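You operate a simulated robot arm through the tools that you are given. There is no shell and no other tool. Be economical: measure what you need, move in short steps, check, and stop when the job is done.

You are at the controls of a simulated two-armed robot. One attempt, no reset.

## Task
Reset the guide to the job card's width and tighten the wing bolt again.
Fine: stop the belt and slacken the bolt first; start the belt once the bolt is tight.

It is judged by the outcome, as a careful person would: the job done as asked, and still so three seconds after it is handed in. It fails if anything else is knocked over, pushed out of place, dropped, spilled or broken.

## Robot
Two 7-joint arms with two-finger parallel grippers on one trunk, on a base that drives. Base frame: it is fixed to the floor where the robot stands at the start and does not move with it; the origin is under the middle of the robot, x ahead of it, y to its left, z up. Lengths are in mm, angles in degrees, forces in N, time in s.
The left shoulder is at the start at [60, 144, 931], the right one opposite. With the tool pointing down near the work surface each hand reaches from about 300 to 740 mm from the robot's upright axis, wherever it stands, measured 20 degrees to its own side. Places, roughly: green long belt button [500, -100, 1000]; job card [600, -400, 800]; red long belt button [500, 0, 1000]; threaded hole on the belt frame [-700, 500, 700]; width knob [-900, 500, 600]. Payload 1.57 kg a hand.
Tool frame (each hand has its own): the origin (TCP) lies between the finger pads and is the grasp point; the fingertips stand 30 mm ahead of it; z points along the fingers, y is the line along which they close. Largest opening 110 mm; finger width 24, thickness 12; the body of the gripper, 48 by 112 mm, starts 78 mm behind the TCP.
Orientation is told as [roll, pitch, yaw] about the base's x, y, z axes, in that order, counted from this pose: with the fingers straight down and closing along the base's y, the tool's x points along the base's -x, its y along +y and its z along -z.

## Interface
- The arms move only by the tool send_rows. It takes "left_plan", "right_plan" or both (then of equal length, played together; a hand with none holds still); each is text: rows parted by semicolons, each of 7 numbers parted by spaces: the finger opening in mm, from 0 to 110, then the shift along the base's x, y, z in mm, then the turn, a rotation vector about the base's x, y, z in degrees. In form: grip dx dy dz wx wy wz; .... A call has 1 to 20 rows; each row is the pose to reach, as a shift and turn from the pose commanded when the call began. A row lasts 0.2 s, in which the tool goes at most 50 mm and 8.6 degrees; a call with a longer step from one row to the next is refused whole, and so is a gripper value outside its range. A pose out of reach is approached as far as the arm can. The call stops where the force on the tool passes 40 N (or 10 N more than at its start, if that is more) or the arm is blocked; 0.2 s more then pass. The fingers move at their own pace (about 45 mm/s each) and stop on an object; they squeeze with about 24 N. The grip force told is the motor's: it shows also when the fingers shut on nothing. Time passes only in rows, and 0.2 s behind the last, so rows that repeat a pose let the fingers close. It gives the time, the measured TCP pose, the force on the tool (base axes), the opening and the grip force at its end, in the units of the frame above (readings bear some noise), with the torque about the TCP (base axes, N m) and any sound that the robot's microphone picked up.
- Cameras (640 x 400 px; columns grow to the right, rows downward): "scene" is now at [13.2, 48.9, 1527.9]; the picture's right is [0.74, -0.67, 0.00], its down [-0.58, -0.64, -0.50] and it looks along [0.33, 0.37, -0.87] (base axes); focal length 214 px, centre (320, 200). "left" rides on the left gripper at [70, -16, -141] in its tool frame; the picture's right is [0.23, 0.97, 0.00], its down [-0.86, 0.20, -0.48] and it looks along [-0.47, 0.11, 0.88] (tool axes); focal length 222 px, centre (320, 200). "right" rides on the right gripper at [70, 16, -141] in its tool frame; the picture's right is [-0.23, 0.97, 0.00], its down [-0.85, -0.20, -0.48] and it looks along [-0.47, -0.11, 0.88] (tool axes); focal length 222 px, centre (320, 200).
- get_image(camera): a new picture of that camera. No time passes.
- lift_body(by): slides the trunk up (or, below 0, down) by that many mm; the arms and the scene camera ride with it, the base frame stays. It gives what a move gives, with no picture.
- steer(legs): drives the robot by 1 to 6 legs, each [ahead, left, turn to the left] in mm, mm and degrees, along the robot's own axes; the way and the turn of a leg run together, so that a leg with both is an arc; at most 1500 mm and 180 degrees a leg. The arms and the cameras ride along, it lands a little off, and it stops where it bumps. It gives what a move gives.
- aim_head(pan, tilt): turns the head with the scene camera to pan (to the left, within 86 degrees either way) and tilt (down, from -29 to 69), counted from straight ahead of the robot. It gives what a move gives.
- pixel_to_xyz(camera, pixels): there is no depth. For up to 12 entries [column, row, z] of the newest picture of that camera ("zoom" is the newest enlarged one), the place [x, y] in the base frame at which the ray of that pixel passes the height z, good to about 2 mm. No time passes.
- enlarge(camera, box): a new picture of the part [left, top, right, bottom] of that camera's present view, enlarged. No time passes.
- job_done(): hands the job in; it is judged then, once.

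Go step by step. Measure first, check grasps and placings, and put right what went wrong. The budget is 80 turns and 70 pictures, counting those below and the enlarged ones. Unless the task says otherwise, let go and move clear before handing in, and close with one line.

The tools are called after "Request:" as a command line: name --argument value ..., lists and objects as JSON in quotes. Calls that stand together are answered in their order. send_rows: Moves the arms, as the interface text tells. Its arguments: {"type":"object","properties":{"left_plan":{"type":"string"},"right_plan":{"type":"string"}},"required":[]} The other tools are called the same way: lift_body (by) slides the trunk up or down; steer (legs) drives the base; aim_head (pan, tilt) turns the head that bears the scene camera; get_image (camera) takes a picture; pixel_to_xyz (camera, pixels) gives the place at which the rays of pixels pass given heights; enlarge (camera, box) takes an enlarged picture of a part of a camera's view; job_done () hands the job in.

At the start:

```text
clock: 0.0
left_position: [326.8, 384.5, 1124.5]
left_ee_rot: [0.0, 0.0, 0.0]
left_force: [0.0, 0.8, 0.3]
left_ft_torque: [0.02, 0.01, 0.01]
left_opening: 109.7
left_finger_force: 0.1
right_position: [390.4, 15.5, 1080.0]
right_ee_rot: [0.1, 0.1, 0.0]
right_force: [0.9, -0.4, -0.3]
right_ft_torque: [0.04, -0.03, 0.01]
right_opening: 109.9
right_finger_force: 0.0
trunk travel left (down, up): [-530.0, 60.0]
robot x, y, heading: [-0.2, 0.2, 0.0]
head pan, tilt: [47.9, 60.3]
```

scene: 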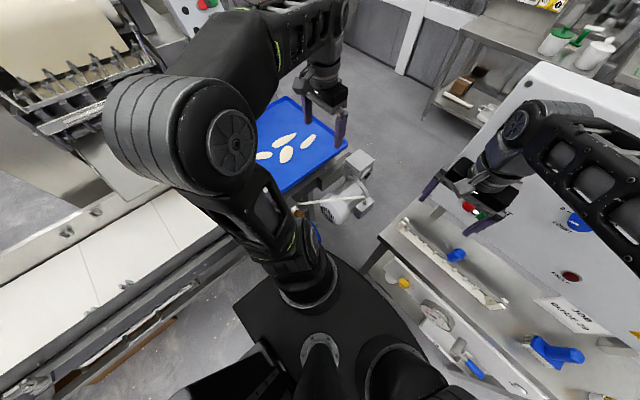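
right: 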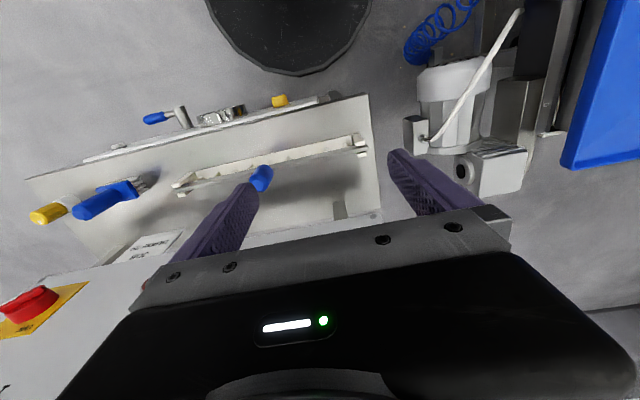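
left: 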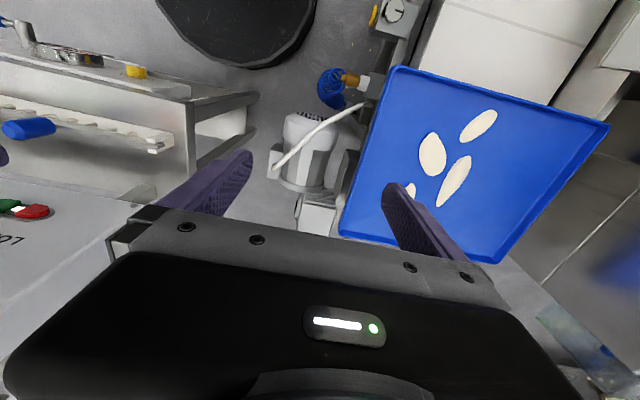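

The pictures show a panel ahead with buttons and a job card (around scene px 570,315), and a belt to the left. I'll aim the head at the panel first.

Request:
aim_head --pan -15 --tilt 40

Request:
get_image --camera "scene"

```text
clock: 1.3
left_position: [327.1, 384.2, 1124.2]
left_ee_rot: [0.0, 0.1, -0.1]
left_force: [0.2, -0.5, 0.3]
left_ft_torque: [-0.01, 0.0, -0.03]
left_opening: 109.9
left_finger_force: 0.0
right_position: [389.4, 16.9, 1079.3]
right_ee_rot: [0.1, 0.0, 0.0]
right_force: [0.0, 1.1, 0.1]
right_ft_torque: [-0.01, -0.01, 0.03]
right_opening: 110.0
right_finger_force: 0.1
trunk travel left (down, up): [-530.0, 60.0]
robot x, y, heading: [-2.6, -3.0, -0.1]
head pan, tilt: [-15.0, 40.0]
```

```text
66 pictures are left
```

scene: 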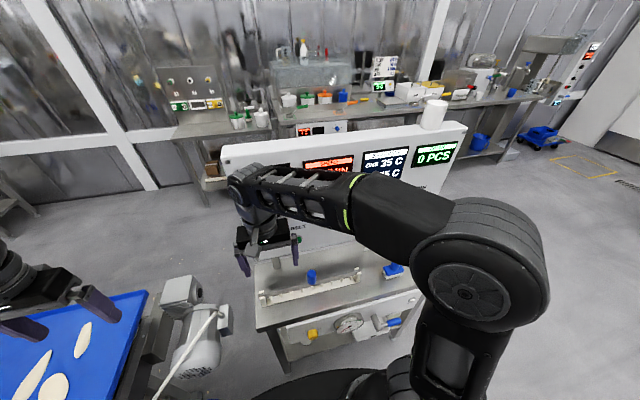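

The right arm hides the panel and card. I'll move the right hand aside and back.

Request:
send_rows --right_plan "110 -20 -45 0 0 0 0; 110 -40 -90 0 0 0 0; 110 -60 -135 0 0 0 0; 110 -80 -180 0 0 0 0; 110 -95 -225 0 0 0 0; 110 -110 -270 0 0 0 0; 110 -125 -315 0 0 0 0; 110 -140 -360 0 0 0 0; 110 -150 -405 0 0 0 0; 110 -160 -450 0 0 0 0"

Request:
get_image --camera "scene"

Request:
get_image --camera "right"

```text
clock: 3.5
left_position: [327.3, 383.5, 1123.8]
left_ee_rot: [0.0, 0.1, 0.1]
left_force: [-0.2, 0.5, 0.4]
left_ft_torque: [0.0, 0.01, 0.0]
left_opening: 110.1
left_finger_force: 0.1
right_position: [229.9, -433.8, 1078.1]
right_ee_rot: [0.1, 0.0, 0.2]
right_force: [-0.5, 0.7, 0.4]
right_ft_torque: [0.04, 0.0, -0.01]
right_opening: 109.8
right_finger_force: 0.1
trunk travel left (down, up): [-530.0, 60.0]
robot x, y, heading: [0.5, -1.3, -0.1]
head pan, tilt: [-15.0, 40.0]
```

```text
65 pictures are left
```

scene: 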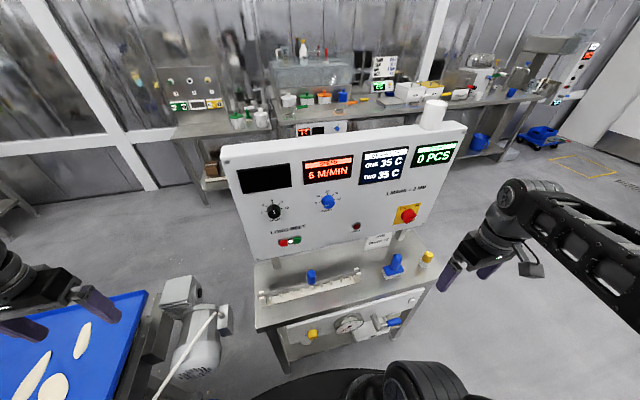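

```text
64 pictures are left
```

right: 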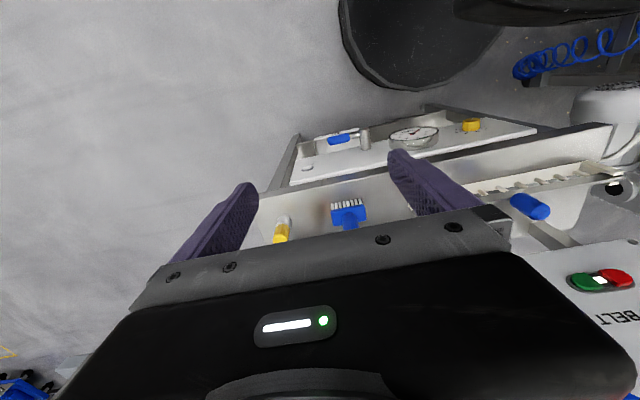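

Now the whole panel is visible. I'll enlarge it to read the card, the labels and the buttons.

Request:
enlarge --camera "scene" --box '[220, 120, 476, 280]'

Request:
enlarge --camera "scene" --box '[340, 220, 420, 270]'

Request:
enlarge --camera "scene" --box '[250, 190, 346, 250]'

```text
2.50 times, centred on (348, 200) of scene
```

zoom: 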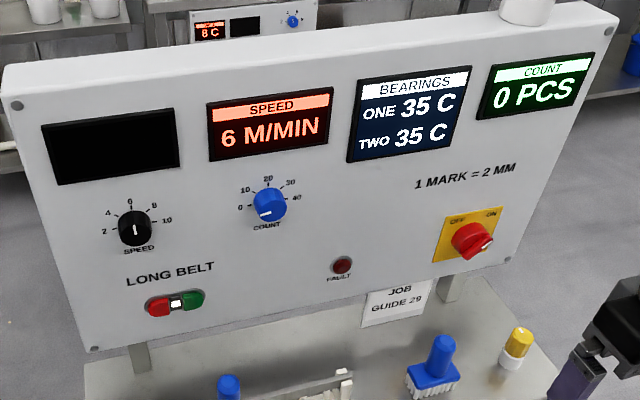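

```text
8.00 times, centred on (380, 245) of scene
```

zoom: 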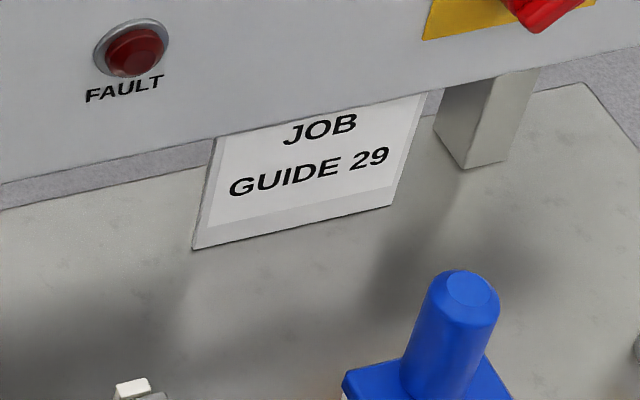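

```text
6.67 times, centred on (298, 220) of scene
```

zoom: 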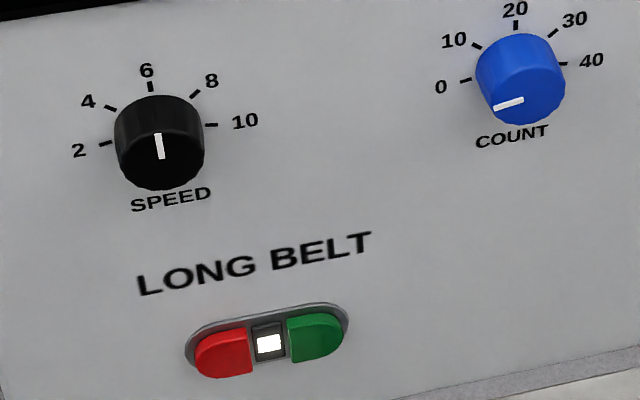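

The card says GUIDE 29, and the panel says 1 MARK = 2 MM. The lamp between the buttons is lit, so the belt is running. I'll triangulate the buttons from the zoom (225,352)/(315,335) and the right camera (613,278)/(587,282).

Request:
pixel_to_xyz --camera "zoom" --pixels '[[225, 352, 900], [225, 352, 950], [225, 352, 1000], [315, 337, 900], [315, 337, 950], [315, 337, 1000], [269, 342, 950], [269, 342, 1000]]'

Request:
pixel_to_xyz --camera "right" --pixels '[[613, 278, 900], [613, 278, 950], [613, 278, 1000], [587, 282, 900], [587, 282, 950], [587, 282, 1000], [600, 280, 950], [600, 280, 1000]]'

Request:
get_image --camera "left"

```text
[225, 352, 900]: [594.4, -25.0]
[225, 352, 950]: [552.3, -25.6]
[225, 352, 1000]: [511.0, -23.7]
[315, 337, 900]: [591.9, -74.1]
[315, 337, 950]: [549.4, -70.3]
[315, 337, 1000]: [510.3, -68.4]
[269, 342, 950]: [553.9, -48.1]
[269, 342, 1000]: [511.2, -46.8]
```

```text
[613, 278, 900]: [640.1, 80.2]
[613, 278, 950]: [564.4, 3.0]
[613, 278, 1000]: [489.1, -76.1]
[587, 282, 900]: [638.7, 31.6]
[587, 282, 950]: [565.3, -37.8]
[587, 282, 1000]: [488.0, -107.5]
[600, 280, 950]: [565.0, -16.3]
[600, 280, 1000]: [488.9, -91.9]
```

```text
60 pictures are left
```

left: 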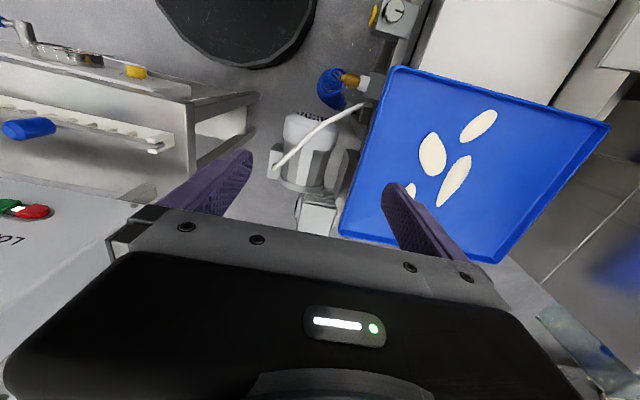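

The buttons come out at about red (537,-25,968) and green (531,-70,973). I'll bring the closed right hand in front of red with its fingers pointing forward.

Request:
send_rows --right_plan "0 -10 20 -5 0 -8 0; 0 -10 60 -15 0 -16 0; 0 0 105 -30 0 -24 0; 0 20 150 -45 0 -32 0; 0 40 195 -60 0 -40 0; 0 60 240 -70 0 -48 0; 0 85 285 -80 0 -56 0; 0 110 330 -90 0 -64 0; 0 140 370 -100 0 -72 0; 0 170 409 -105 0 -80 0; 0 185 409 -105 0 -80 0"

Request:
get_image --camera "right"

Request:
get_image --camera "scene"

```text
refused: row 4 steps farther than a row can; nothing moved
```

```text
59 pictures are left
```

right: 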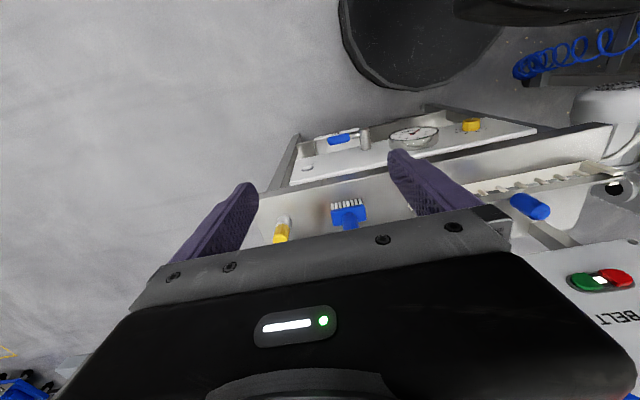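

```text
58 pictures are left
```

scene: 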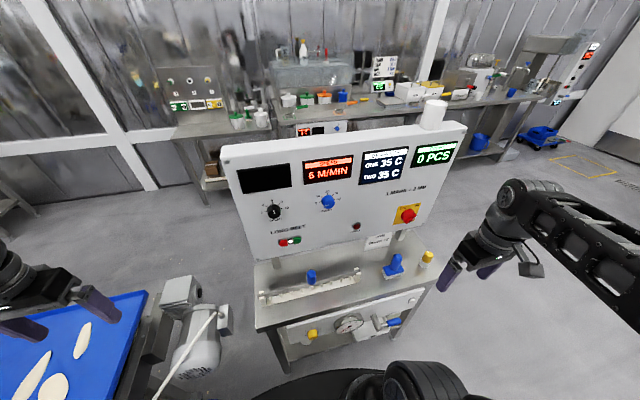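

The step was refused as too long, so I'll send it with smaller steps.

Request:
send_rows --right_plan "0 -10 20 -5 0 -8 0; 0 -10 55 -15 0 -16 0; 0 0 90 -25 0 -24 0; 0 15 125 -35 0 -32 0; 0 30 160 -45 0 -40 0; 0 45 195 -55 0 -48 0; 0 60 230 -65 0 -56 0; 0 75 265 -75 0 -64 0; 0 90 300 -85 0 -72 0; 0 105 335 -95 0 -80 0; 0 130 372 -105 0 -80 0; 0 155 409 -108 0 -80 0; 0 185 409 -108 0 -80 0"

Request:
get_image --camera "right"

Request:
get_image --camera "scene"

```text
clock: 5.6
left_position: [327.1, 384.7, 1124.5]
left_ee_rot: [0.1, 0.0, 0.1]
left_force: [0.3, -0.4, 0.3]
left_ft_torque: [0.06, 0.02, 0.0]
left_opening: 109.9
left_finger_force: 0.0
right_position: [403.8, -27.6, 1150.4]
right_ee_rot: [51.6, -49.6, -52.0]
right_force: [-0.6, 0.7, -0.4]
right_ft_torque: [0.05, -0.02, 0.05]
right_opening: 0.2
right_finger_force: 21.5
right hand out of reach, approached as far as the arm can: row 4, 5, 6, 7, 8, 9, 10
trunk travel left (down, up): [-530.0, 60.0]
robot x, y, heading: [-3.1, 2.5, -0.1]
head pan, tilt: [-15.0, 40.0]
stopped in row 10 (right hand): the arm was blocked; the commanded pose is now the measured one
```

```text
57 pictures are left
```

right: 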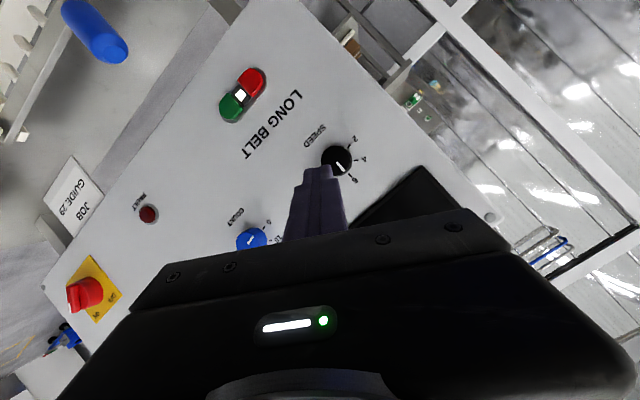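

```text
56 pictures are left
```

scene: 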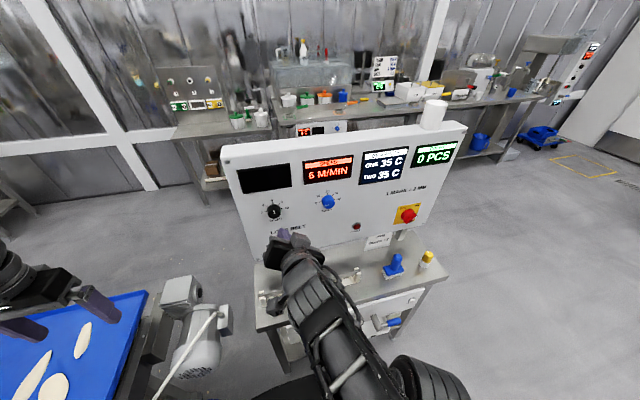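

The hand now points forward and 24° down with a roll of about 30°, which does for pressing. Red and green are visible at right px (250,82)/(232,107). I'll lower it in place.

Request:
send_rows --right_plan "0 0 0 -30 0 0 0; 0 0 0 -60 0 0 0; 0 0 0 -90 0 0 0; 0 0 0 -120 0 0 0; 0 0 0 -150 0 0 0; 0 0 0 -170 0 0 0; 0 0 0 -170 0 0 0"

Request:
get_image --camera "right"

```text
clock: 6.4
left_position: [325.8, 384.7, 1123.1]
left_ee_rot: [0.1, 0.1, 0.0]
left_force: [-0.3, 0.1, -0.1]
left_ft_torque: [0.03, 0.01, 0.0]
left_opening: 109.6
left_finger_force: 0.0
right_position: [391.4, 60.1, 1107.5]
right_ee_rot: [55.8, -46.7, -45.8]
right_force: [0.5, -0.3, -0.1]
right_ft_torque: [0.0, -0.02, 0.02]
right_opening: 0.1
right_finger_force: 21.3
right hand out of reach, approached as far as the arm can: row 1, 2, 3
trunk travel left (down, up): [-530.0, 60.0]
robot x, y, heading: [1.6, -3.8, 0.1]
head pan, tilt: [-15.0, 40.0]
stopped in row 3 (right hand): the arm was blocked; the commanded pose is now the measured one
```

```text
55 pictures are left
```

right: 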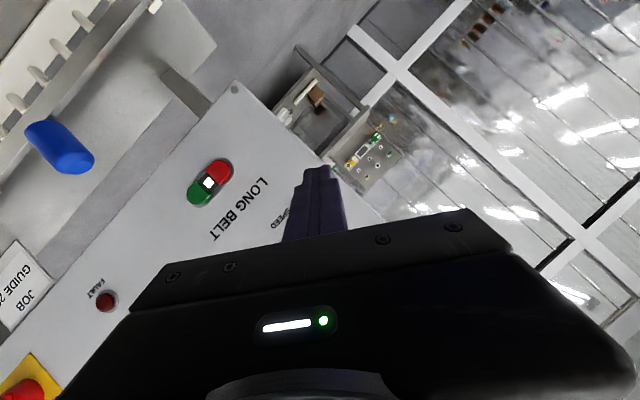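

The arm reached a joint limit. I'll unwind back to the fingers-down orientation, moving back and to the right.

Request:
send_rows --right_plan "0 -10 -10 5 -3.5 6.6 2; 0 -20 -20 10 -7 13.3 3.9; 0 -30 -40 10 -10.5 19.9 5.9; 0 -40 -60 10 -14 26.6 7.9; 0 -50 -80 10 -17.6 33.2 9.8; 0 -60 -100 5 -21 39.9 11.8; 0 -70 -120 0 -24.6 46.5 13.8; 0 -70 -140 0 -28.1 53.2 15.7; 0 -70 -150 0 -31.6 59.8 17.7"

```text
clock: 8.4
left_position: [326.6, 385.2, 1123.2]
left_ee_rot: [0.1, 0.0, 0.0]
left_force: [-0.3, -0.6, 0.1]
left_ft_torque: [0.0, 0.01, 0.01]
left_opening: 109.8
left_finger_force: 0.0
right_position: [321.8, -89.1, 1107.9]
right_ee_rot: [0.1, -0.1, 0.2]
right_force: [-0.2, -0.2, 0.4]
right_ft_torque: [0.0, 0.04, 0.0]
right_opening: 0.0
right_finger_force: 21.5
trunk travel left (down, up): [-530.0, 60.0]
robot x, y, heading: [-1.7, 0.5, 0.3]
head pan, tilt: [-15.0, 40.0]
```

The hand is back to fingers down. I'll approach red with a modest pitch of -28, stopping about 50 mm short.

Request:
send_rows --right_plan "0 10 8 -15 0 -7 0; 0 20 20 -35 0 -14 0; 0 40 35 -60 0 -21 0; 0 70 50 -85 0 -28 0; 0 100 64 -110 0 -28 0; 0 135 64 -114 0 -28 0; 0 140 64 -114 0 -28 0"

Request:
get_image --camera "right"

Request:
get_image --camera "scene"

```text
clock: 10.0
left_position: [326.3, 385.4, 1123.7]
left_ee_rot: [0.1, -0.1, 0.0]
left_force: [-0.4, 0.3, -0.6]
left_ft_torque: [-0.01, 0.0, -0.04]
left_opening: 110.0
left_finger_force: 0.1
right_position: [460.8, -23.8, 994.3]
right_ee_rot: [0.0, -28.2, 0.3]
right_force: [-0.3, -0.3, 0.4]
right_ft_torque: [0.0, -0.01, 0.01]
right_opening: 0.0
right_finger_force: 21.5
trunk travel left (down, up): [-530.0, 60.0]
robot x, y, heading: [-1.1, 4.9, -0.1]
head pan, tilt: [-15.0, 40.0]
```

```text
54 pictures are left
```

right: 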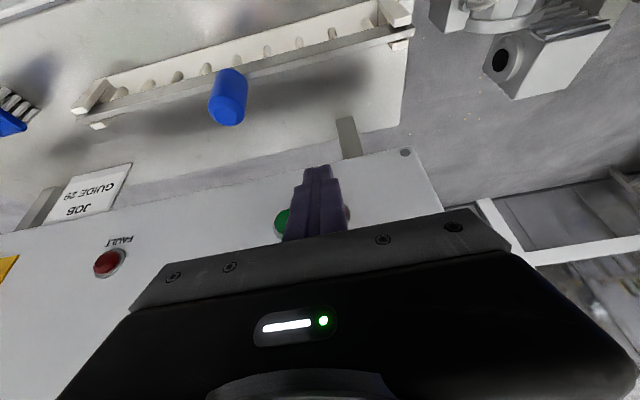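

```text
53 pictures are left
```

scene: 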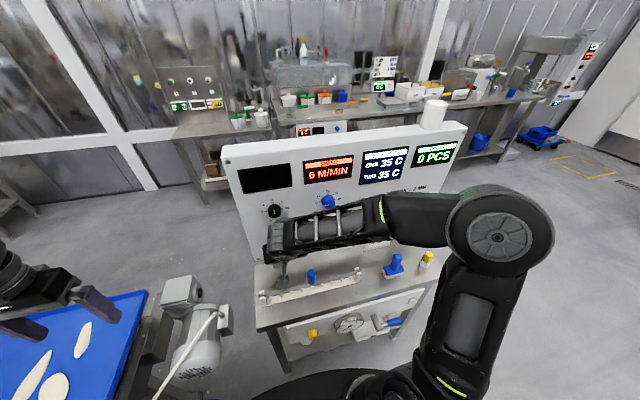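

The finger sits in front of red, with green peeking out at (280,222) and red at (347,213). I'll shift 5 mm left and push forward in small steps.

Request:
send_rows --right_plan "0 20 5 0 0 0 0; 0 36 5 0 0 0 0; 0 44 5 0 0 0 0; 0 50 5 0 0 0 0; 0 54 5 0 0 0 0; 0 57 5 0 0 0 0; 0 60 5 0 0 0 0; 0 63 5 0 0 0 0; 0 66 5 0 0 0 0; 0 69 5 0 0 0 0; 0 72 5 0 0 0 0"

Request:
get_image --camera "right"

```text
clock: 11.7
left_position: [322.3, 386.0, 1124.3]
left_ee_rot: [0.2, -0.1, 0.0]
left_force: [0.4, 0.3, 0.1]
left_ft_torque: [-0.01, 0.04, -0.03]
left_opening: 110.1
left_finger_force: 0.1
right_position: [513.0, -19.4, 991.6]
right_ee_rot: [-0.3, -27.5, 0.6]
right_force: [-26.8, -2.7, 7.6]
right_ft_torque: [0.05, 0.43, -0.02]
right_opening: 0.0
right_finger_force: 21.6
trunk travel left (down, up): [-530.0, 60.0]
robot x, y, heading: [-2.7, -0.4, -0.1]
head pan, tilt: [-15.0, 40.0]
heard: click
stopped in row 8 (right hand): the force on the tool passed its limit (the readings are from after the stop); the commanded pose is now the measured one
```

```text
52 pictures are left
```

right: 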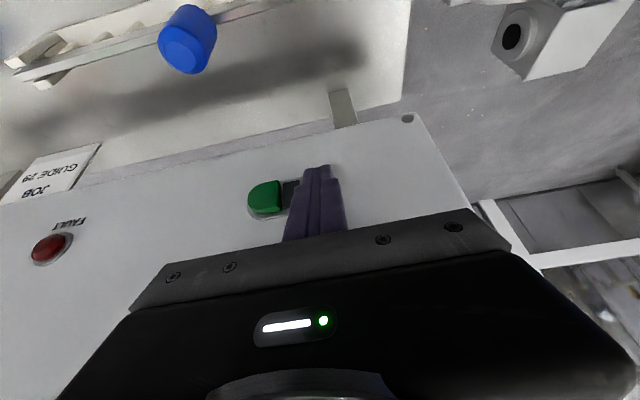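

There was a click and the lamp between the buttons is dark at (290,192), so the belt has stopped. I'll retract the hand and then look behind-left for the guide.

Request:
send_rows --right_plan "0 -40 0 0 0 0 0; 0 -80 -15 30 0 7 0; 0 -110 -30 60 0 14 0; 0 -140 -50 90 0 21 0; 0 -170 -70 115 0 27.5 0; 110 -190 -100 115 0 27.5 0; 110 -190 -130 115 0 27.5 0"

Request:
aim_head --pan 86 --tilt 35

Request:
get_image --camera "scene"

```text
refused: row 2 steps farther than a row can; nothing moved
```

```text
clock: 13.5
left_position: [324.2, 384.9, 1124.8]
left_ee_rot: [0.0, -0.2, 0.0]
left_force: [0.0, 0.5, 0.5]
left_ft_torque: [0.0, 0.0, -0.02]
left_opening: 109.9
left_finger_force: 0.3
right_position: [514.0, -18.4, 992.1]
right_ee_rot: [-0.2, -27.4, 0.5]
right_force: [-31.5, 3.1, -1.6]
right_ft_torque: [0.11, 0.74, 0.08]
right_opening: 0.0
right_finger_force: 21.0
trunk travel left (down, up): [-530.0, 60.0]
robot x, y, heading: [-2.7, -0.8, -0.1]
head pan, tilt: [85.9, 35.0]
```

```text
51 pictures are left
```

scene: 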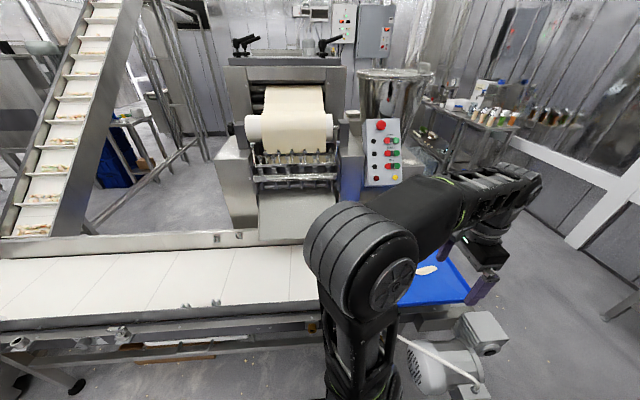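

The belt runs along x on my left. I'll retract the right hand in smaller steps and tuck the left hand back as well.

Request:
send_rows --right_plan "0 -40 0 0 0 0 0; 0 -70 -10 25 0 7 0; 0 -100 -20 50 0 14 0; 0 -130 -35 75 0 21 0; 0 -160 -50 100 0 27.5 0; 110 -180 -80 110 0 27.5 0; 110 -190 -120 115 0 27.5 0; 110 -200 -160 115 0 27.5 0; 110 -210 -200 115 0 27.5 0"

Request:
steer --legs '[[-700, 0, 0]]'

Request:
get_image --camera "scene"

```text
clock: 15.5
left_position: [327.1, 384.6, 1124.0]
left_ee_rot: [0.0, -0.1, 0.0]
left_force: [-0.1, 0.4, -0.9]
left_ft_torque: [0.0, -0.03, 0.02]
left_opening: 109.9
left_finger_force: 0.1
right_position: [308.4, -221.1, 1105.2]
right_ee_rot: [0.0, -0.1, 0.4]
right_force: [0.7, 0.3, 0.7]
right_ft_torque: [-0.02, 0.01, -0.01]
right_opening: 85.6
right_finger_force: 0.1
trunk travel left (down, up): [-530.0, 60.0]
robot x, y, heading: [-1.8, 1.2, -0.1]
head pan, tilt: [85.9, 35.0]
```

```text
clock: 19.3
left_position: [-370.2, 385.9, 1124.3]
left_ee_rot: [0.2, 0.0, -0.3]
left_force: [-0.5, -0.9, -0.4]
left_ft_torque: [0.04, 0.0, -0.01]
left_opening: 110.2
left_finger_force: 0.1
right_position: [-390.9, -220.0, 1106.3]
right_ee_rot: [-0.1, -0.1, 0.1]
right_force: [0.1, -0.6, 0.8]
right_ft_torque: [0.03, -0.02, 0.05]
right_opening: 109.8
right_finger_force: 0.0
trunk travel left (down, up): [-530.0, 60.0]
robot x, y, heading: [-699.4, -0.8, -0.3]
head pan, tilt: [85.9, 35.0]
```

```text
50 pictures are left
```

scene: 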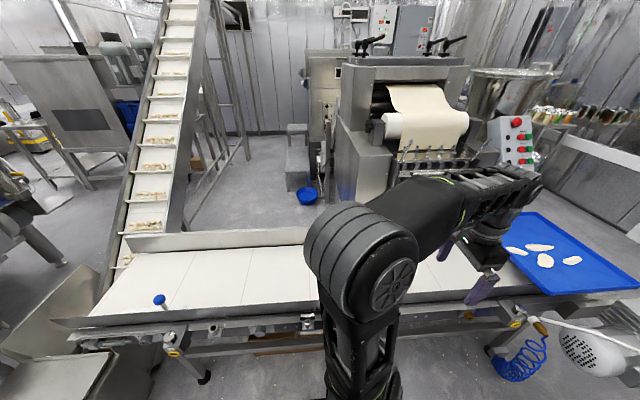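

A blue knob shows near the belt's edge at (158,299). I'll enlarge that area and get some places.

Request:
pixel_to_xyz --camera "scene" --pixels '[[158, 299, 750], [158, 299, 700], [172, 345, 600], [200, 320, 676], [300, 310, 676], [212, 330, 650], [70, 330, 676]]'

Request:
enlarge --camera "scene" --box '[40, 270, 232, 390]'

```text
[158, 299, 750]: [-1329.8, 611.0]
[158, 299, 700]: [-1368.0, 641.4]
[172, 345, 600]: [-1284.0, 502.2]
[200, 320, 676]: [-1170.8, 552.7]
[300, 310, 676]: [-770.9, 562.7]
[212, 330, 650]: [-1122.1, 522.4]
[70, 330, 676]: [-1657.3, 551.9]
```

```text
3.33 times, centred on (136, 330) of scene
```

zoom: 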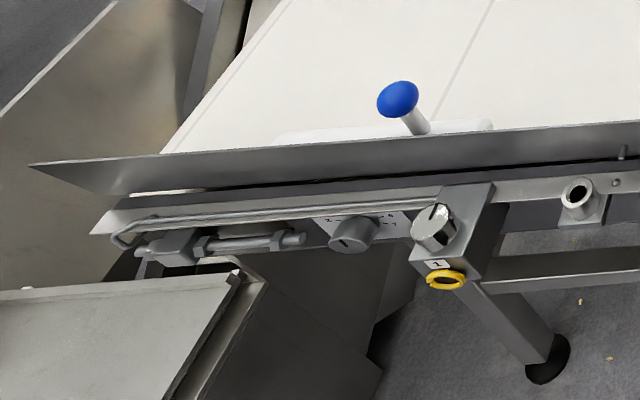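

More hardware lies near x ≈ -700 to -900. I'll turn 90° left to face the belt and look.

Request:
steer --legs '[[-100, 0, 0], [0, 0, 90]]'

Request:
aim_head --pan 0 --tilt 60

Request:
get_image --camera "scene"

```text
clock: 24.3
left_position: [-1188.9, 322.3, 1124.5]
left_ee_rot: [0.0, 0.1, 91.0]
left_force: [0.1, -0.4, 0.2]
left_ft_torque: [-0.01, 0.01, -0.02]
left_opening: 109.9
left_finger_force: 0.0
right_position: [-582.4, 315.4, 1105.9]
right_ee_rot: [-0.1, -0.1, 91.5]
right_force: [-0.6, 0.0, 0.0]
right_ft_torque: [0.02, 0.0, 0.01]
right_opening: 109.9
right_finger_force: 0.1
trunk travel left (down, up): [-530.0, 60.0]
robot x, y, heading: [-801.3, 1.1, 91.1]
head pan, tilt: [85.9, 35.0]
```

```text
clock: 25.9
left_position: [-1189.6, 322.8, 1123.7]
left_ee_rot: [0.0, 0.0, 91.0]
left_force: [0.1, 0.1, 0.3]
left_ft_torque: [0.01, 0.05, 0.02]
left_opening: 110.0
left_finger_force: 0.1
right_position: [-584.4, 315.7, 1105.6]
right_ee_rot: [-0.1, -0.1, 91.4]
right_force: [-0.5, 0.5, 0.3]
right_ft_torque: [0.0, 0.0, -0.01]
right_opening: 109.7
right_finger_force: 0.0
trunk travel left (down, up): [-530.0, 60.0]
robot x, y, heading: [-798.5, -0.1, 91.0]
head pan, tilt: [0.0, 60.0]
```

```text
48 pictures are left
```

scene: 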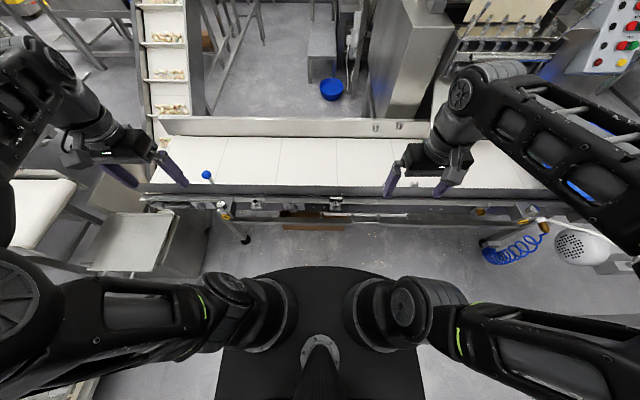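

Request:
enlarge --camera "scene" --box '[230, 160, 390, 260]'

Request:
enlarge --camera "scene" --box '[140, 160, 300, 260]'

```text
4.00 times, centred on (310, 210) of scene
```

zoom: 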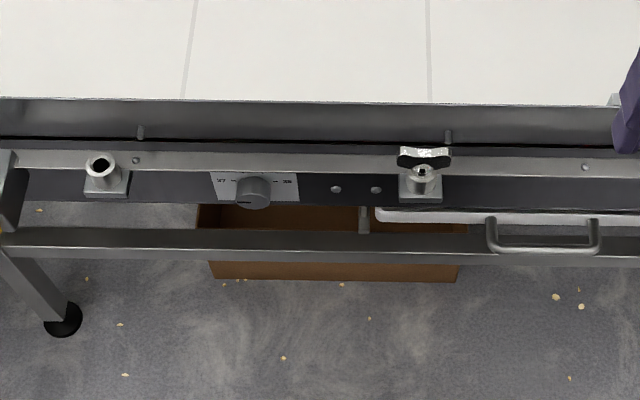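

```text
4.00 times, centred on (220, 210) of scene
```

zoom: 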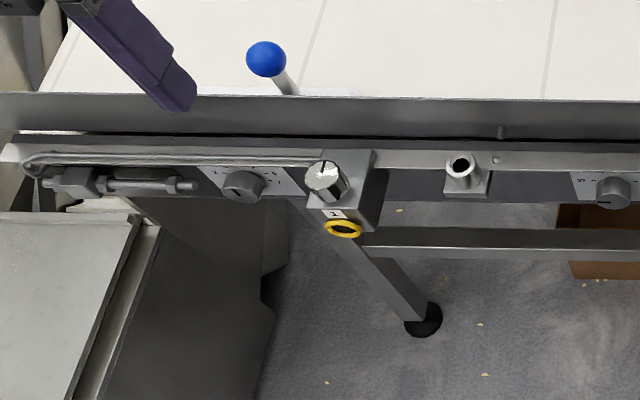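

The wing bolt is at zoom (423,160), which is scene (336,200). The width knob with its scale is at scene (293,208). I'll get their rays and lower the trunk so the arms can work horizontally.

Request:
pixel_to_xyz --camera "scene" --pixels '[[336, 200, 750], [336, 200, 700], [336, 200, 650], [293.5, 208, 650], [293.5, 208, 600], [293.5, 208, 550], [335, 209, 650], [310, 186, 700]]'

Request:
lift_body --by -250

Request:
get_image --camera "right"

Request:
get_image --camera "scene"

```text
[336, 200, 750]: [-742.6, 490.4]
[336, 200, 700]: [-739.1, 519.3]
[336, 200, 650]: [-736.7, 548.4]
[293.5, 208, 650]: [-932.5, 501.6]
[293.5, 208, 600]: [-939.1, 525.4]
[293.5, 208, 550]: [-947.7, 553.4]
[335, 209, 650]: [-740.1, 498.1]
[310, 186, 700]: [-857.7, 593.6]
```

```text
clock: 28.5
left_position: [-1189.4, 322.1, 873.6]
left_ee_rot: [0.0, 0.0, 91.1]
left_force: [-0.1, 0.5, -0.5]
left_ft_torque: [0.03, 0.03, -0.03]
left_opening: 110.1
left_finger_force: 0.1
right_position: [-583.3, 316.2, 855.8]
right_ee_rot: [0.0, -0.1, 91.4]
right_force: [-0.2, 0.2, 1.1]
right_ft_torque: [0.0, 0.01, -0.02]
right_opening: 109.7
right_finger_force: 0.0
trunk travel left (down, up): [-280.0, 310.0]
robot x, y, heading: [-797.7, -0.4, 90.9]
head pan, tilt: [0.0, 60.0]
```

```text
45 pictures are left
```

right: 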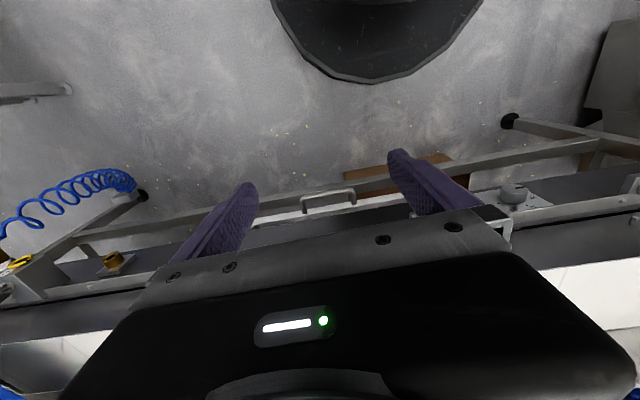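

```text
44 pictures are left
```

scene: 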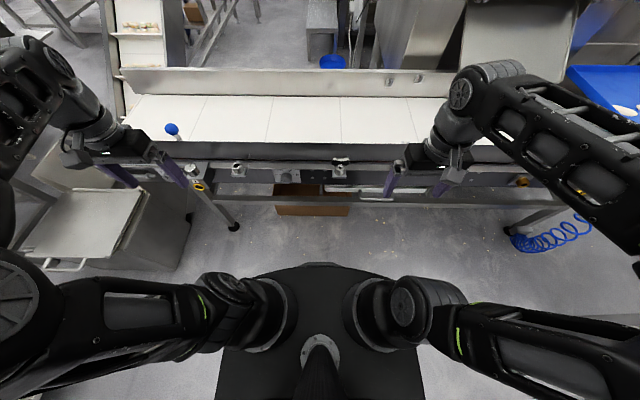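

The lower view shows the bolt around (338,163) and the knob around (311,187). I'll enlarge both.

Request:
enlarge --camera "scene" --box '[280, 145, 376, 205]'

Request:
enlarge --camera "scene" --box '[286, 163, 342, 198]'

```text
6.67 times, centred on (328, 175) of scene
```

zoom: 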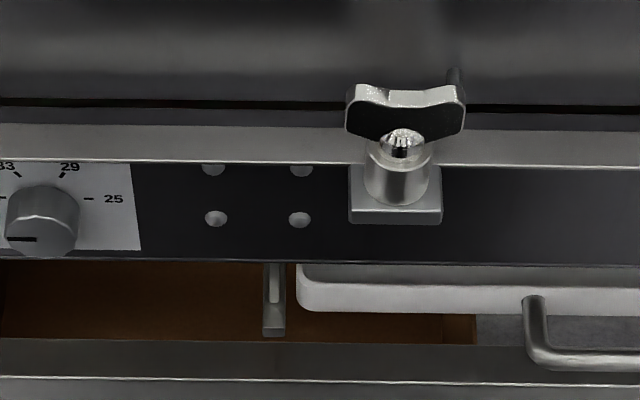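

```text
11.43 times, centred on (314, 180) of scene
```

zoom: 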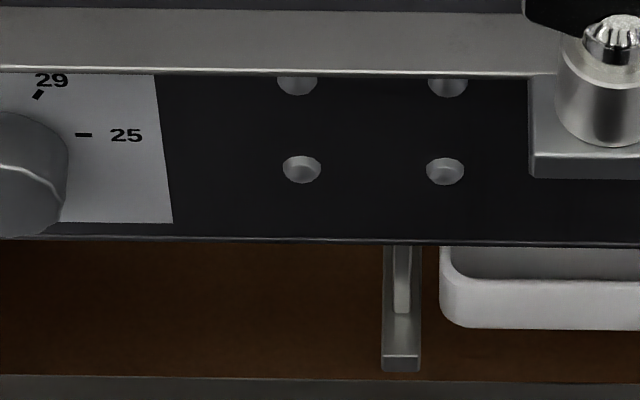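

The dial shows 25 at 3 o'clock, 29 at about 1 o'clock and 33 at about 11 o'clock, with the pointer now at 9 o'clock. The bolt's axis looks vertical. I'll triangulate using this lower view.

Request:
pixel_to_xyz --camera "scene" --pixels '[[340.7, 161.5, 760], [340.7, 161.5, 740], [340.7, 161.5, 720], [340.7, 161.5, 700], [286.4, 178, 680], [286.4, 178, 650], [286.4, 178, 620], [286.4, 178, 590], [340, 177, 700], [340, 177, 680]]'

Request:
enlarge --camera "scene" --box '[262, 155, 318, 190]'

```text
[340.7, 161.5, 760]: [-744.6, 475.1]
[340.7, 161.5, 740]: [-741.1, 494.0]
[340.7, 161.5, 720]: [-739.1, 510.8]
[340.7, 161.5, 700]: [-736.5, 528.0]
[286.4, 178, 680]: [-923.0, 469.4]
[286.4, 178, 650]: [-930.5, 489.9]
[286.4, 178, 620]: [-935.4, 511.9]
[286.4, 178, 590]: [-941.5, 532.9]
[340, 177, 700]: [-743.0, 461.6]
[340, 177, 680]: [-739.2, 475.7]
```

```text
11.43 times, centred on (290, 172) of scene
```

zoom: 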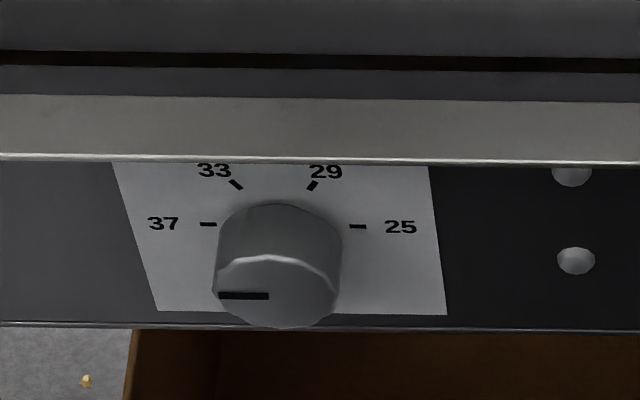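

Dial: 37 at 9 o'clock, 33, 29, 25 spaced 60° apart, pointer now at 37, so 29 needs 120° clockwise. The bolt's wing is near (-740,510,720) and spans x. I'll bring the right hand above it, turned to yaw 0.

Request:
send_rows --right_plan "110 -14 5 0 0 0 -8.4; 110 -28 15 0 0 0 -16.8; 110 -42 30 0 0 0 -25; 110 -56 50 0 0 0 -33.5; 110 -70 70 0 0 0 -42; 110 -85 90 0 0 0 -50; 110 -100 110 0 0 0 -58.5; 110 -115 130 0 0 0 -67; 110 -130 150 0 0 0 -75.5; 110 -145 175 0 0 0 -84; 110 -157 194 0 0 0 -91.4; 110 -157 194 0 0 0 -91.4"

Request:
get_image --camera "right"

```text
clock: 31.1
left_position: [-1189.6, 322.5, 873.8]
left_ee_rot: [0.0, 0.1, 91.0]
left_force: [0.2, 0.0, 1.2]
left_ft_torque: [0.0, 0.02, -0.01]
left_opening: 110.1
left_finger_force: 0.2
right_position: [-734.9, 500.1, 857.1]
right_ee_rot: [0.0, -0.1, 3.6]
right_force: [-0.3, -0.5, 0.2]
right_ft_torque: [0.0, 0.0, 0.01]
right_opening: 110.3
right_finger_force: 0.0
right hand out of reach, approached as far as the arm can: row 11, 12
trunk travel left (down, up): [-280.0, 310.0]
robot x, y, heading: [-798.7, 2.6, 90.9]
head pan, tilt: [0.0, 60.0]
```

```text
40 pictures are left
```

right: 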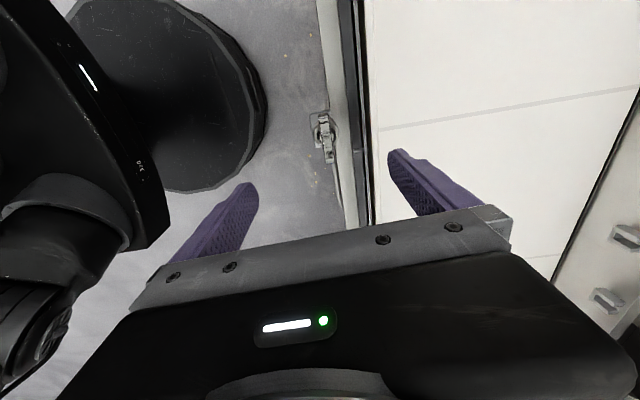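

The wrist limit is about yaw 3.6, which is enough. The bolt shows at (325,137). I'll look closer.

Request:
enlarge --camera "right" --box '[285, 100, 365, 180]'

Request:
pixel_to_xyz --camera "right" --pixels '[[325, 137, 740], [325, 137, 720], [325, 137, 700]]'

```text
5.00 times, centred on (325, 140) of right
```

zoom: 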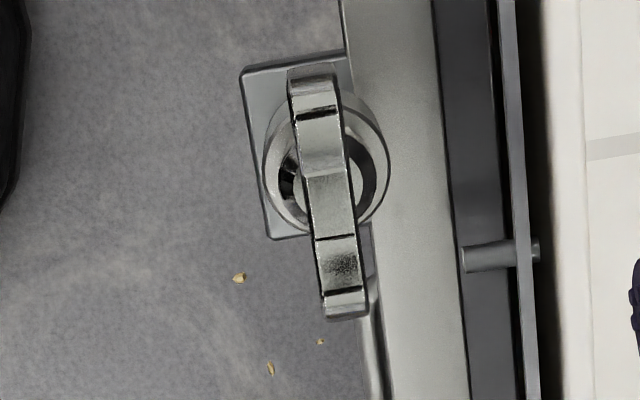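

```text
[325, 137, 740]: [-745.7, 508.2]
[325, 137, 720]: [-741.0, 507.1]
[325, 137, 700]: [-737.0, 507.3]
```

The bolt's axis is at about (-740,508), with the wing along x. I'll back slightly off the wrist limit and narrow the fingers before descending.

Request:
send_rows --right_plan "45 0 -2 -20 0 0 4; 45 0 -2 -40 0 0 4; 45 0 -2 -40 0 0 4; 45 0 -2 -40 0 0 4"

```text
clock: 32.1
left_position: [-1189.5, 322.7, 874.4]
left_ee_rot: [0.0, 0.0, 91.0]
left_force: [0.0, 0.3, -0.1]
left_ft_torque: [-0.03, 0.01, -0.01]
left_opening: 109.8
left_finger_force: 0.0
right_position: [-733.5, 497.7, 814.8]
right_ee_rot: [0.0, -0.1, 7.8]
right_force: [0.1, -0.7, 0.2]
right_ft_torque: [-0.04, 0.01, 0.0]
right_opening: 45.0
right_finger_force: 0.2
trunk travel left (down, up): [-280.0, 310.0]
robot x, y, heading: [-797.3, 1.1, 90.9]
head pan, tilt: [0.0, 60.0]
```

The commanded pose follows the reached one, as I wanted. I'll centre on the axis and descend over the wing.

Request:
send_rows --right_plan "45 -3 5 0 0 0 -3; 45 -7 10 0 0 0 -3; 45 -7 10 -20 0 0 -3; 45 -7 10 -40 0 0 -3; 45 -7 10 -40 0 0 -3"

Request:
get_image --camera "right"

Request:
enlarge --camera "scene" --box '[280, 125, 376, 185]'

```text
clock: 33.3
left_position: [-1190.4, 322.6, 872.9]
left_ee_rot: [0.0, -0.1, 90.9]
left_force: [-1.6, -0.1, 0.5]
left_ft_torque: [0.01, 0.01, -0.02]
left_opening: 110.1
left_finger_force: 0.1
right_position: [-738.7, 509.4, 776.0]
right_ee_rot: [0.1, -0.1, 4.7]
right_force: [0.6, -0.3, 0.8]
right_ft_torque: [0.0, 0.0, 0.02]
right_opening: 45.2
right_finger_force: 0.1
trunk travel left (down, up): [-280.0, 310.0]
robot x, y, heading: [-803.1, 4.2, 90.9]
head pan, tilt: [0.0, 60.0]
```

```text
38 pictures are left
```

right: 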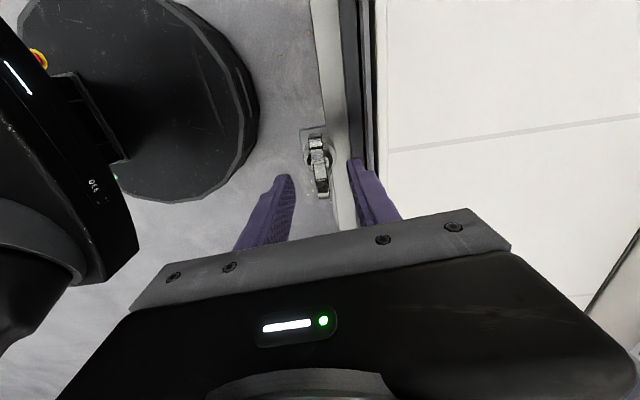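

```text
6.67 times, centred on (328, 155) of scene
```

zoom: 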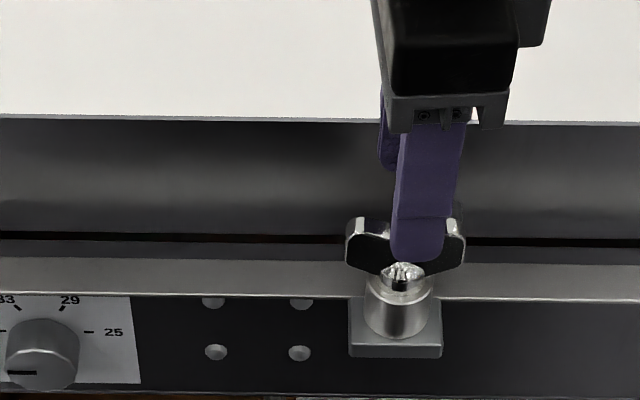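

The fingers straddle the wing. I'll nudge -2 mm in x, descend 34 mm, then close.

Request:
send_rows --right_plan "45 -2 -1 -12 0 0 0; 45 -2 -1 -24 0 0 0; 45 -2 -1 -34 0 0 0; 45 -2 -1 -34 0 0 0; 0 -2 -1 -34 0 0 0; 0 -2 -1 -34 0 0 0; 0 -2 -1 -34 0 0 0; 0 -2 -1 -34 0 0 0"

Request:
enlarge --camera "scene" --box '[280, 125, 376, 185]'

```text
clock: 35.1
left_position: [-1188.4, 323.0, 874.4]
left_ee_rot: [0.0, 0.0, 91.0]
left_force: [0.5, 0.3, 0.4]
left_ft_torque: [-0.03, 0.04, -0.02]
left_opening: 109.8
left_finger_force: 0.0
right_position: [-743.0, 508.7, 742.5]
right_ee_rot: [0.0, -0.1, 4.7]
right_force: [0.8, 1.2, 0.2]
right_ft_torque: [0.04, -0.03, 0.05]
right_opening: 11.0
right_finger_force: 24.5
trunk travel left (down, up): [-280.0, 310.0]
robot x, y, heading: [-797.5, 4.5, 90.8]
head pan, tilt: [0.0, 60.0]
```

```text
6.67 times, centred on (328, 155) of scene
```

zoom: 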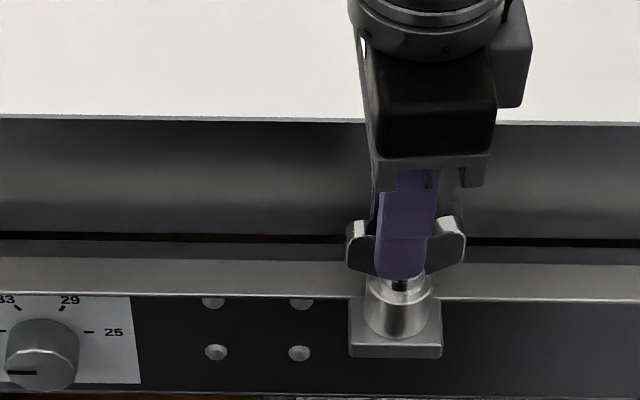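

The wing is gripped (opening 11). I'll slacken it counter-clockwise by 88° and watch the torque.

Request:
send_rows --right_plan "0 0 0 0 0 0 8; 0 0 0 0 0 0 16; 0 0 0 0 0 0 24; 0 0 0 0 0 0 32; 0 0 0 0 0 0 40; 0 0 0 0 0 0 48; 0 0 0 0 0 0 56; 0 0 0 0 0 0 64; 0 0 0 0 0 0 72; 0 0 0 0 0 0 80; 0 0 0 0 0 0 88"

Request:
enlarge --camera "scene" --box '[280, 125, 376, 185]'

```text
clock: 37.5
left_position: [-1188.0, 321.7, 875.2]
left_ee_rot: [0.1, -0.1, 91.0]
left_force: [-0.4, 0.1, -0.1]
left_ft_torque: [-0.01, -0.02, 0.0]
left_opening: 109.8
left_finger_force: 0.2
right_position: [-738.9, 506.4, 743.6]
right_ee_rot: [-0.1, 0.2, 92.6]
right_force: [26.2, -15.2, 6.1]
right_ft_torque: [-0.2, -0.43, -0.1]
right_opening: 11.0
right_finger_force: 23.8
trunk travel left (down, up): [-280.0, 310.0]
robot x, y, heading: [-798.4, -0.7, 90.8]
head pan, tilt: [0.0, 60.0]
```

```text
6.67 times, centred on (328, 155) of scene
```

zoom: 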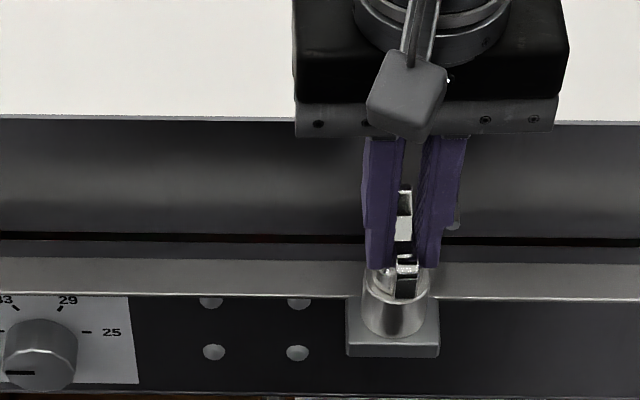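

The bolt turned 90° with some side force (26,-15), so the axis is nearer (-738,506). I'll correct the centre and slacken on to a half turn.

Request:
send_rows --right_plan "0 3 -2 0 0 0 4; 0 5 -3 0 0 0 12; 0 5 -3 0 0 0 20; 0 5 -3 0 0 0 28; 0 5 -3 0 0 0 36; 0 5 -3 0.5 0 0 44; 0 5 -3 0.5 0 0 52; 0 5 -3 0.5 0 0 60; 0 5 -3 0.5 0 0 68; 0 5 -3 1 0 0 76; 0 5 -3 1 0 0 84"

Request:
enlarge --camera "scene" --box '[280, 125, 376, 185]'

```text
clock: 39.9
left_position: [-1188.0, 323.5, 874.7]
left_ee_rot: [0.1, 0.2, 91.0]
left_force: [-0.1, 1.1, 0.6]
left_ft_torque: [0.02, 0.04, 0.0]
left_opening: 110.1
left_finger_force: 0.0
right_position: [-736.9, 509.0, 743.2]
right_ee_rot: [-0.3, 0.0, 176.7]
right_force: [16.5, 32.4, 8.7]
right_ft_torque: [0.47, -0.08, -0.14]
right_opening: 11.5
right_finger_force: 23.8
trunk travel left (down, up): [-280.0, 310.0]
robot x, y, heading: [-799.2, 0.4, 91.2]
head pan, tilt: [0.0, 60.0]
```

```text
6.67 times, centred on (328, 155) of scene
```

zoom: 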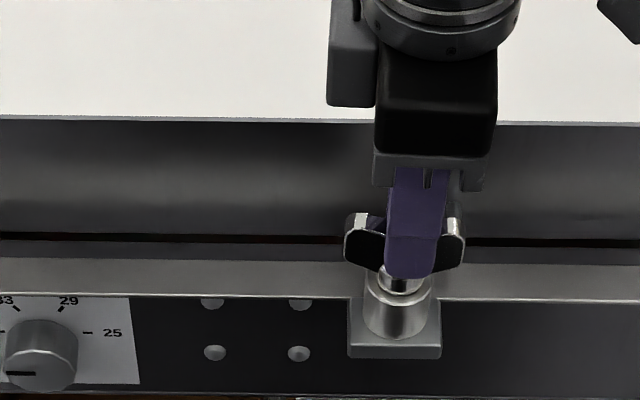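

A half turn is done with low torque. I'll release, lift clear and move the right hand aside, then look at the knob with the left hand.

Request:
send_rows --right_plan "40 0 0 0 0 0 0; 40 0 0 0 0 0 0; 40 0 0 0 0 0 0; 40 0 0 30 0 0 0; 40 0 0 65 0 0 0; 40 0 0 110 0 0 0; 40 20 -40 110 0 0 -8; 40 40 -80 110 0 0 -16; 40 65 -120 110 0 0 -24; 40 90 -150 110 0 0 -32; 40 120 -180 110 0 0 -40"

Request:
enlarge --camera "scene" --box '[270, 125, 366, 185]'

```text
clock: 42.3
left_position: [-1188.8, 321.7, 874.3]
left_ee_rot: [0.1, 0.0, 90.9]
left_force: [-1.2, 0.8, -0.6]
left_ft_torque: [0.04, -0.01, 0.03]
left_opening: 110.0
left_finger_force: 0.1
right_position: [-618.9, 322.3, 853.1]
right_ee_rot: [0.0, -0.1, 136.5]
right_force: [0.2, -0.9, -0.4]
right_ft_torque: [0.05, 0.0, -0.02]
right_opening: 39.8
right_finger_force: 0.1
right hand out of reach, approached as far as the arm can: row 6
trunk travel left (down, up): [-280.0, 310.0]
robot x, y, heading: [-800.4, -1.1, 90.9]
head pan, tilt: [0.0, 60.0]
```

```text
6.67 times, centred on (318, 155) of scene
```

zoom: 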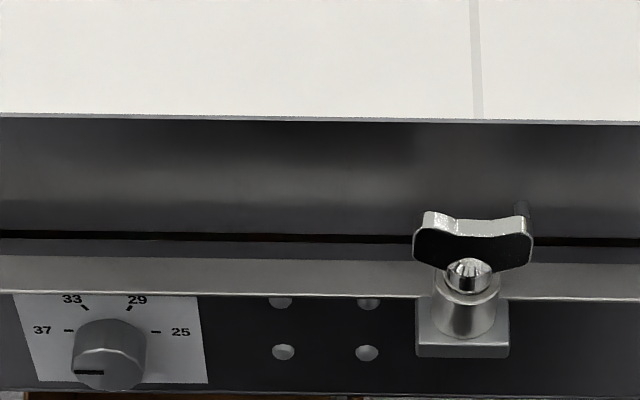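

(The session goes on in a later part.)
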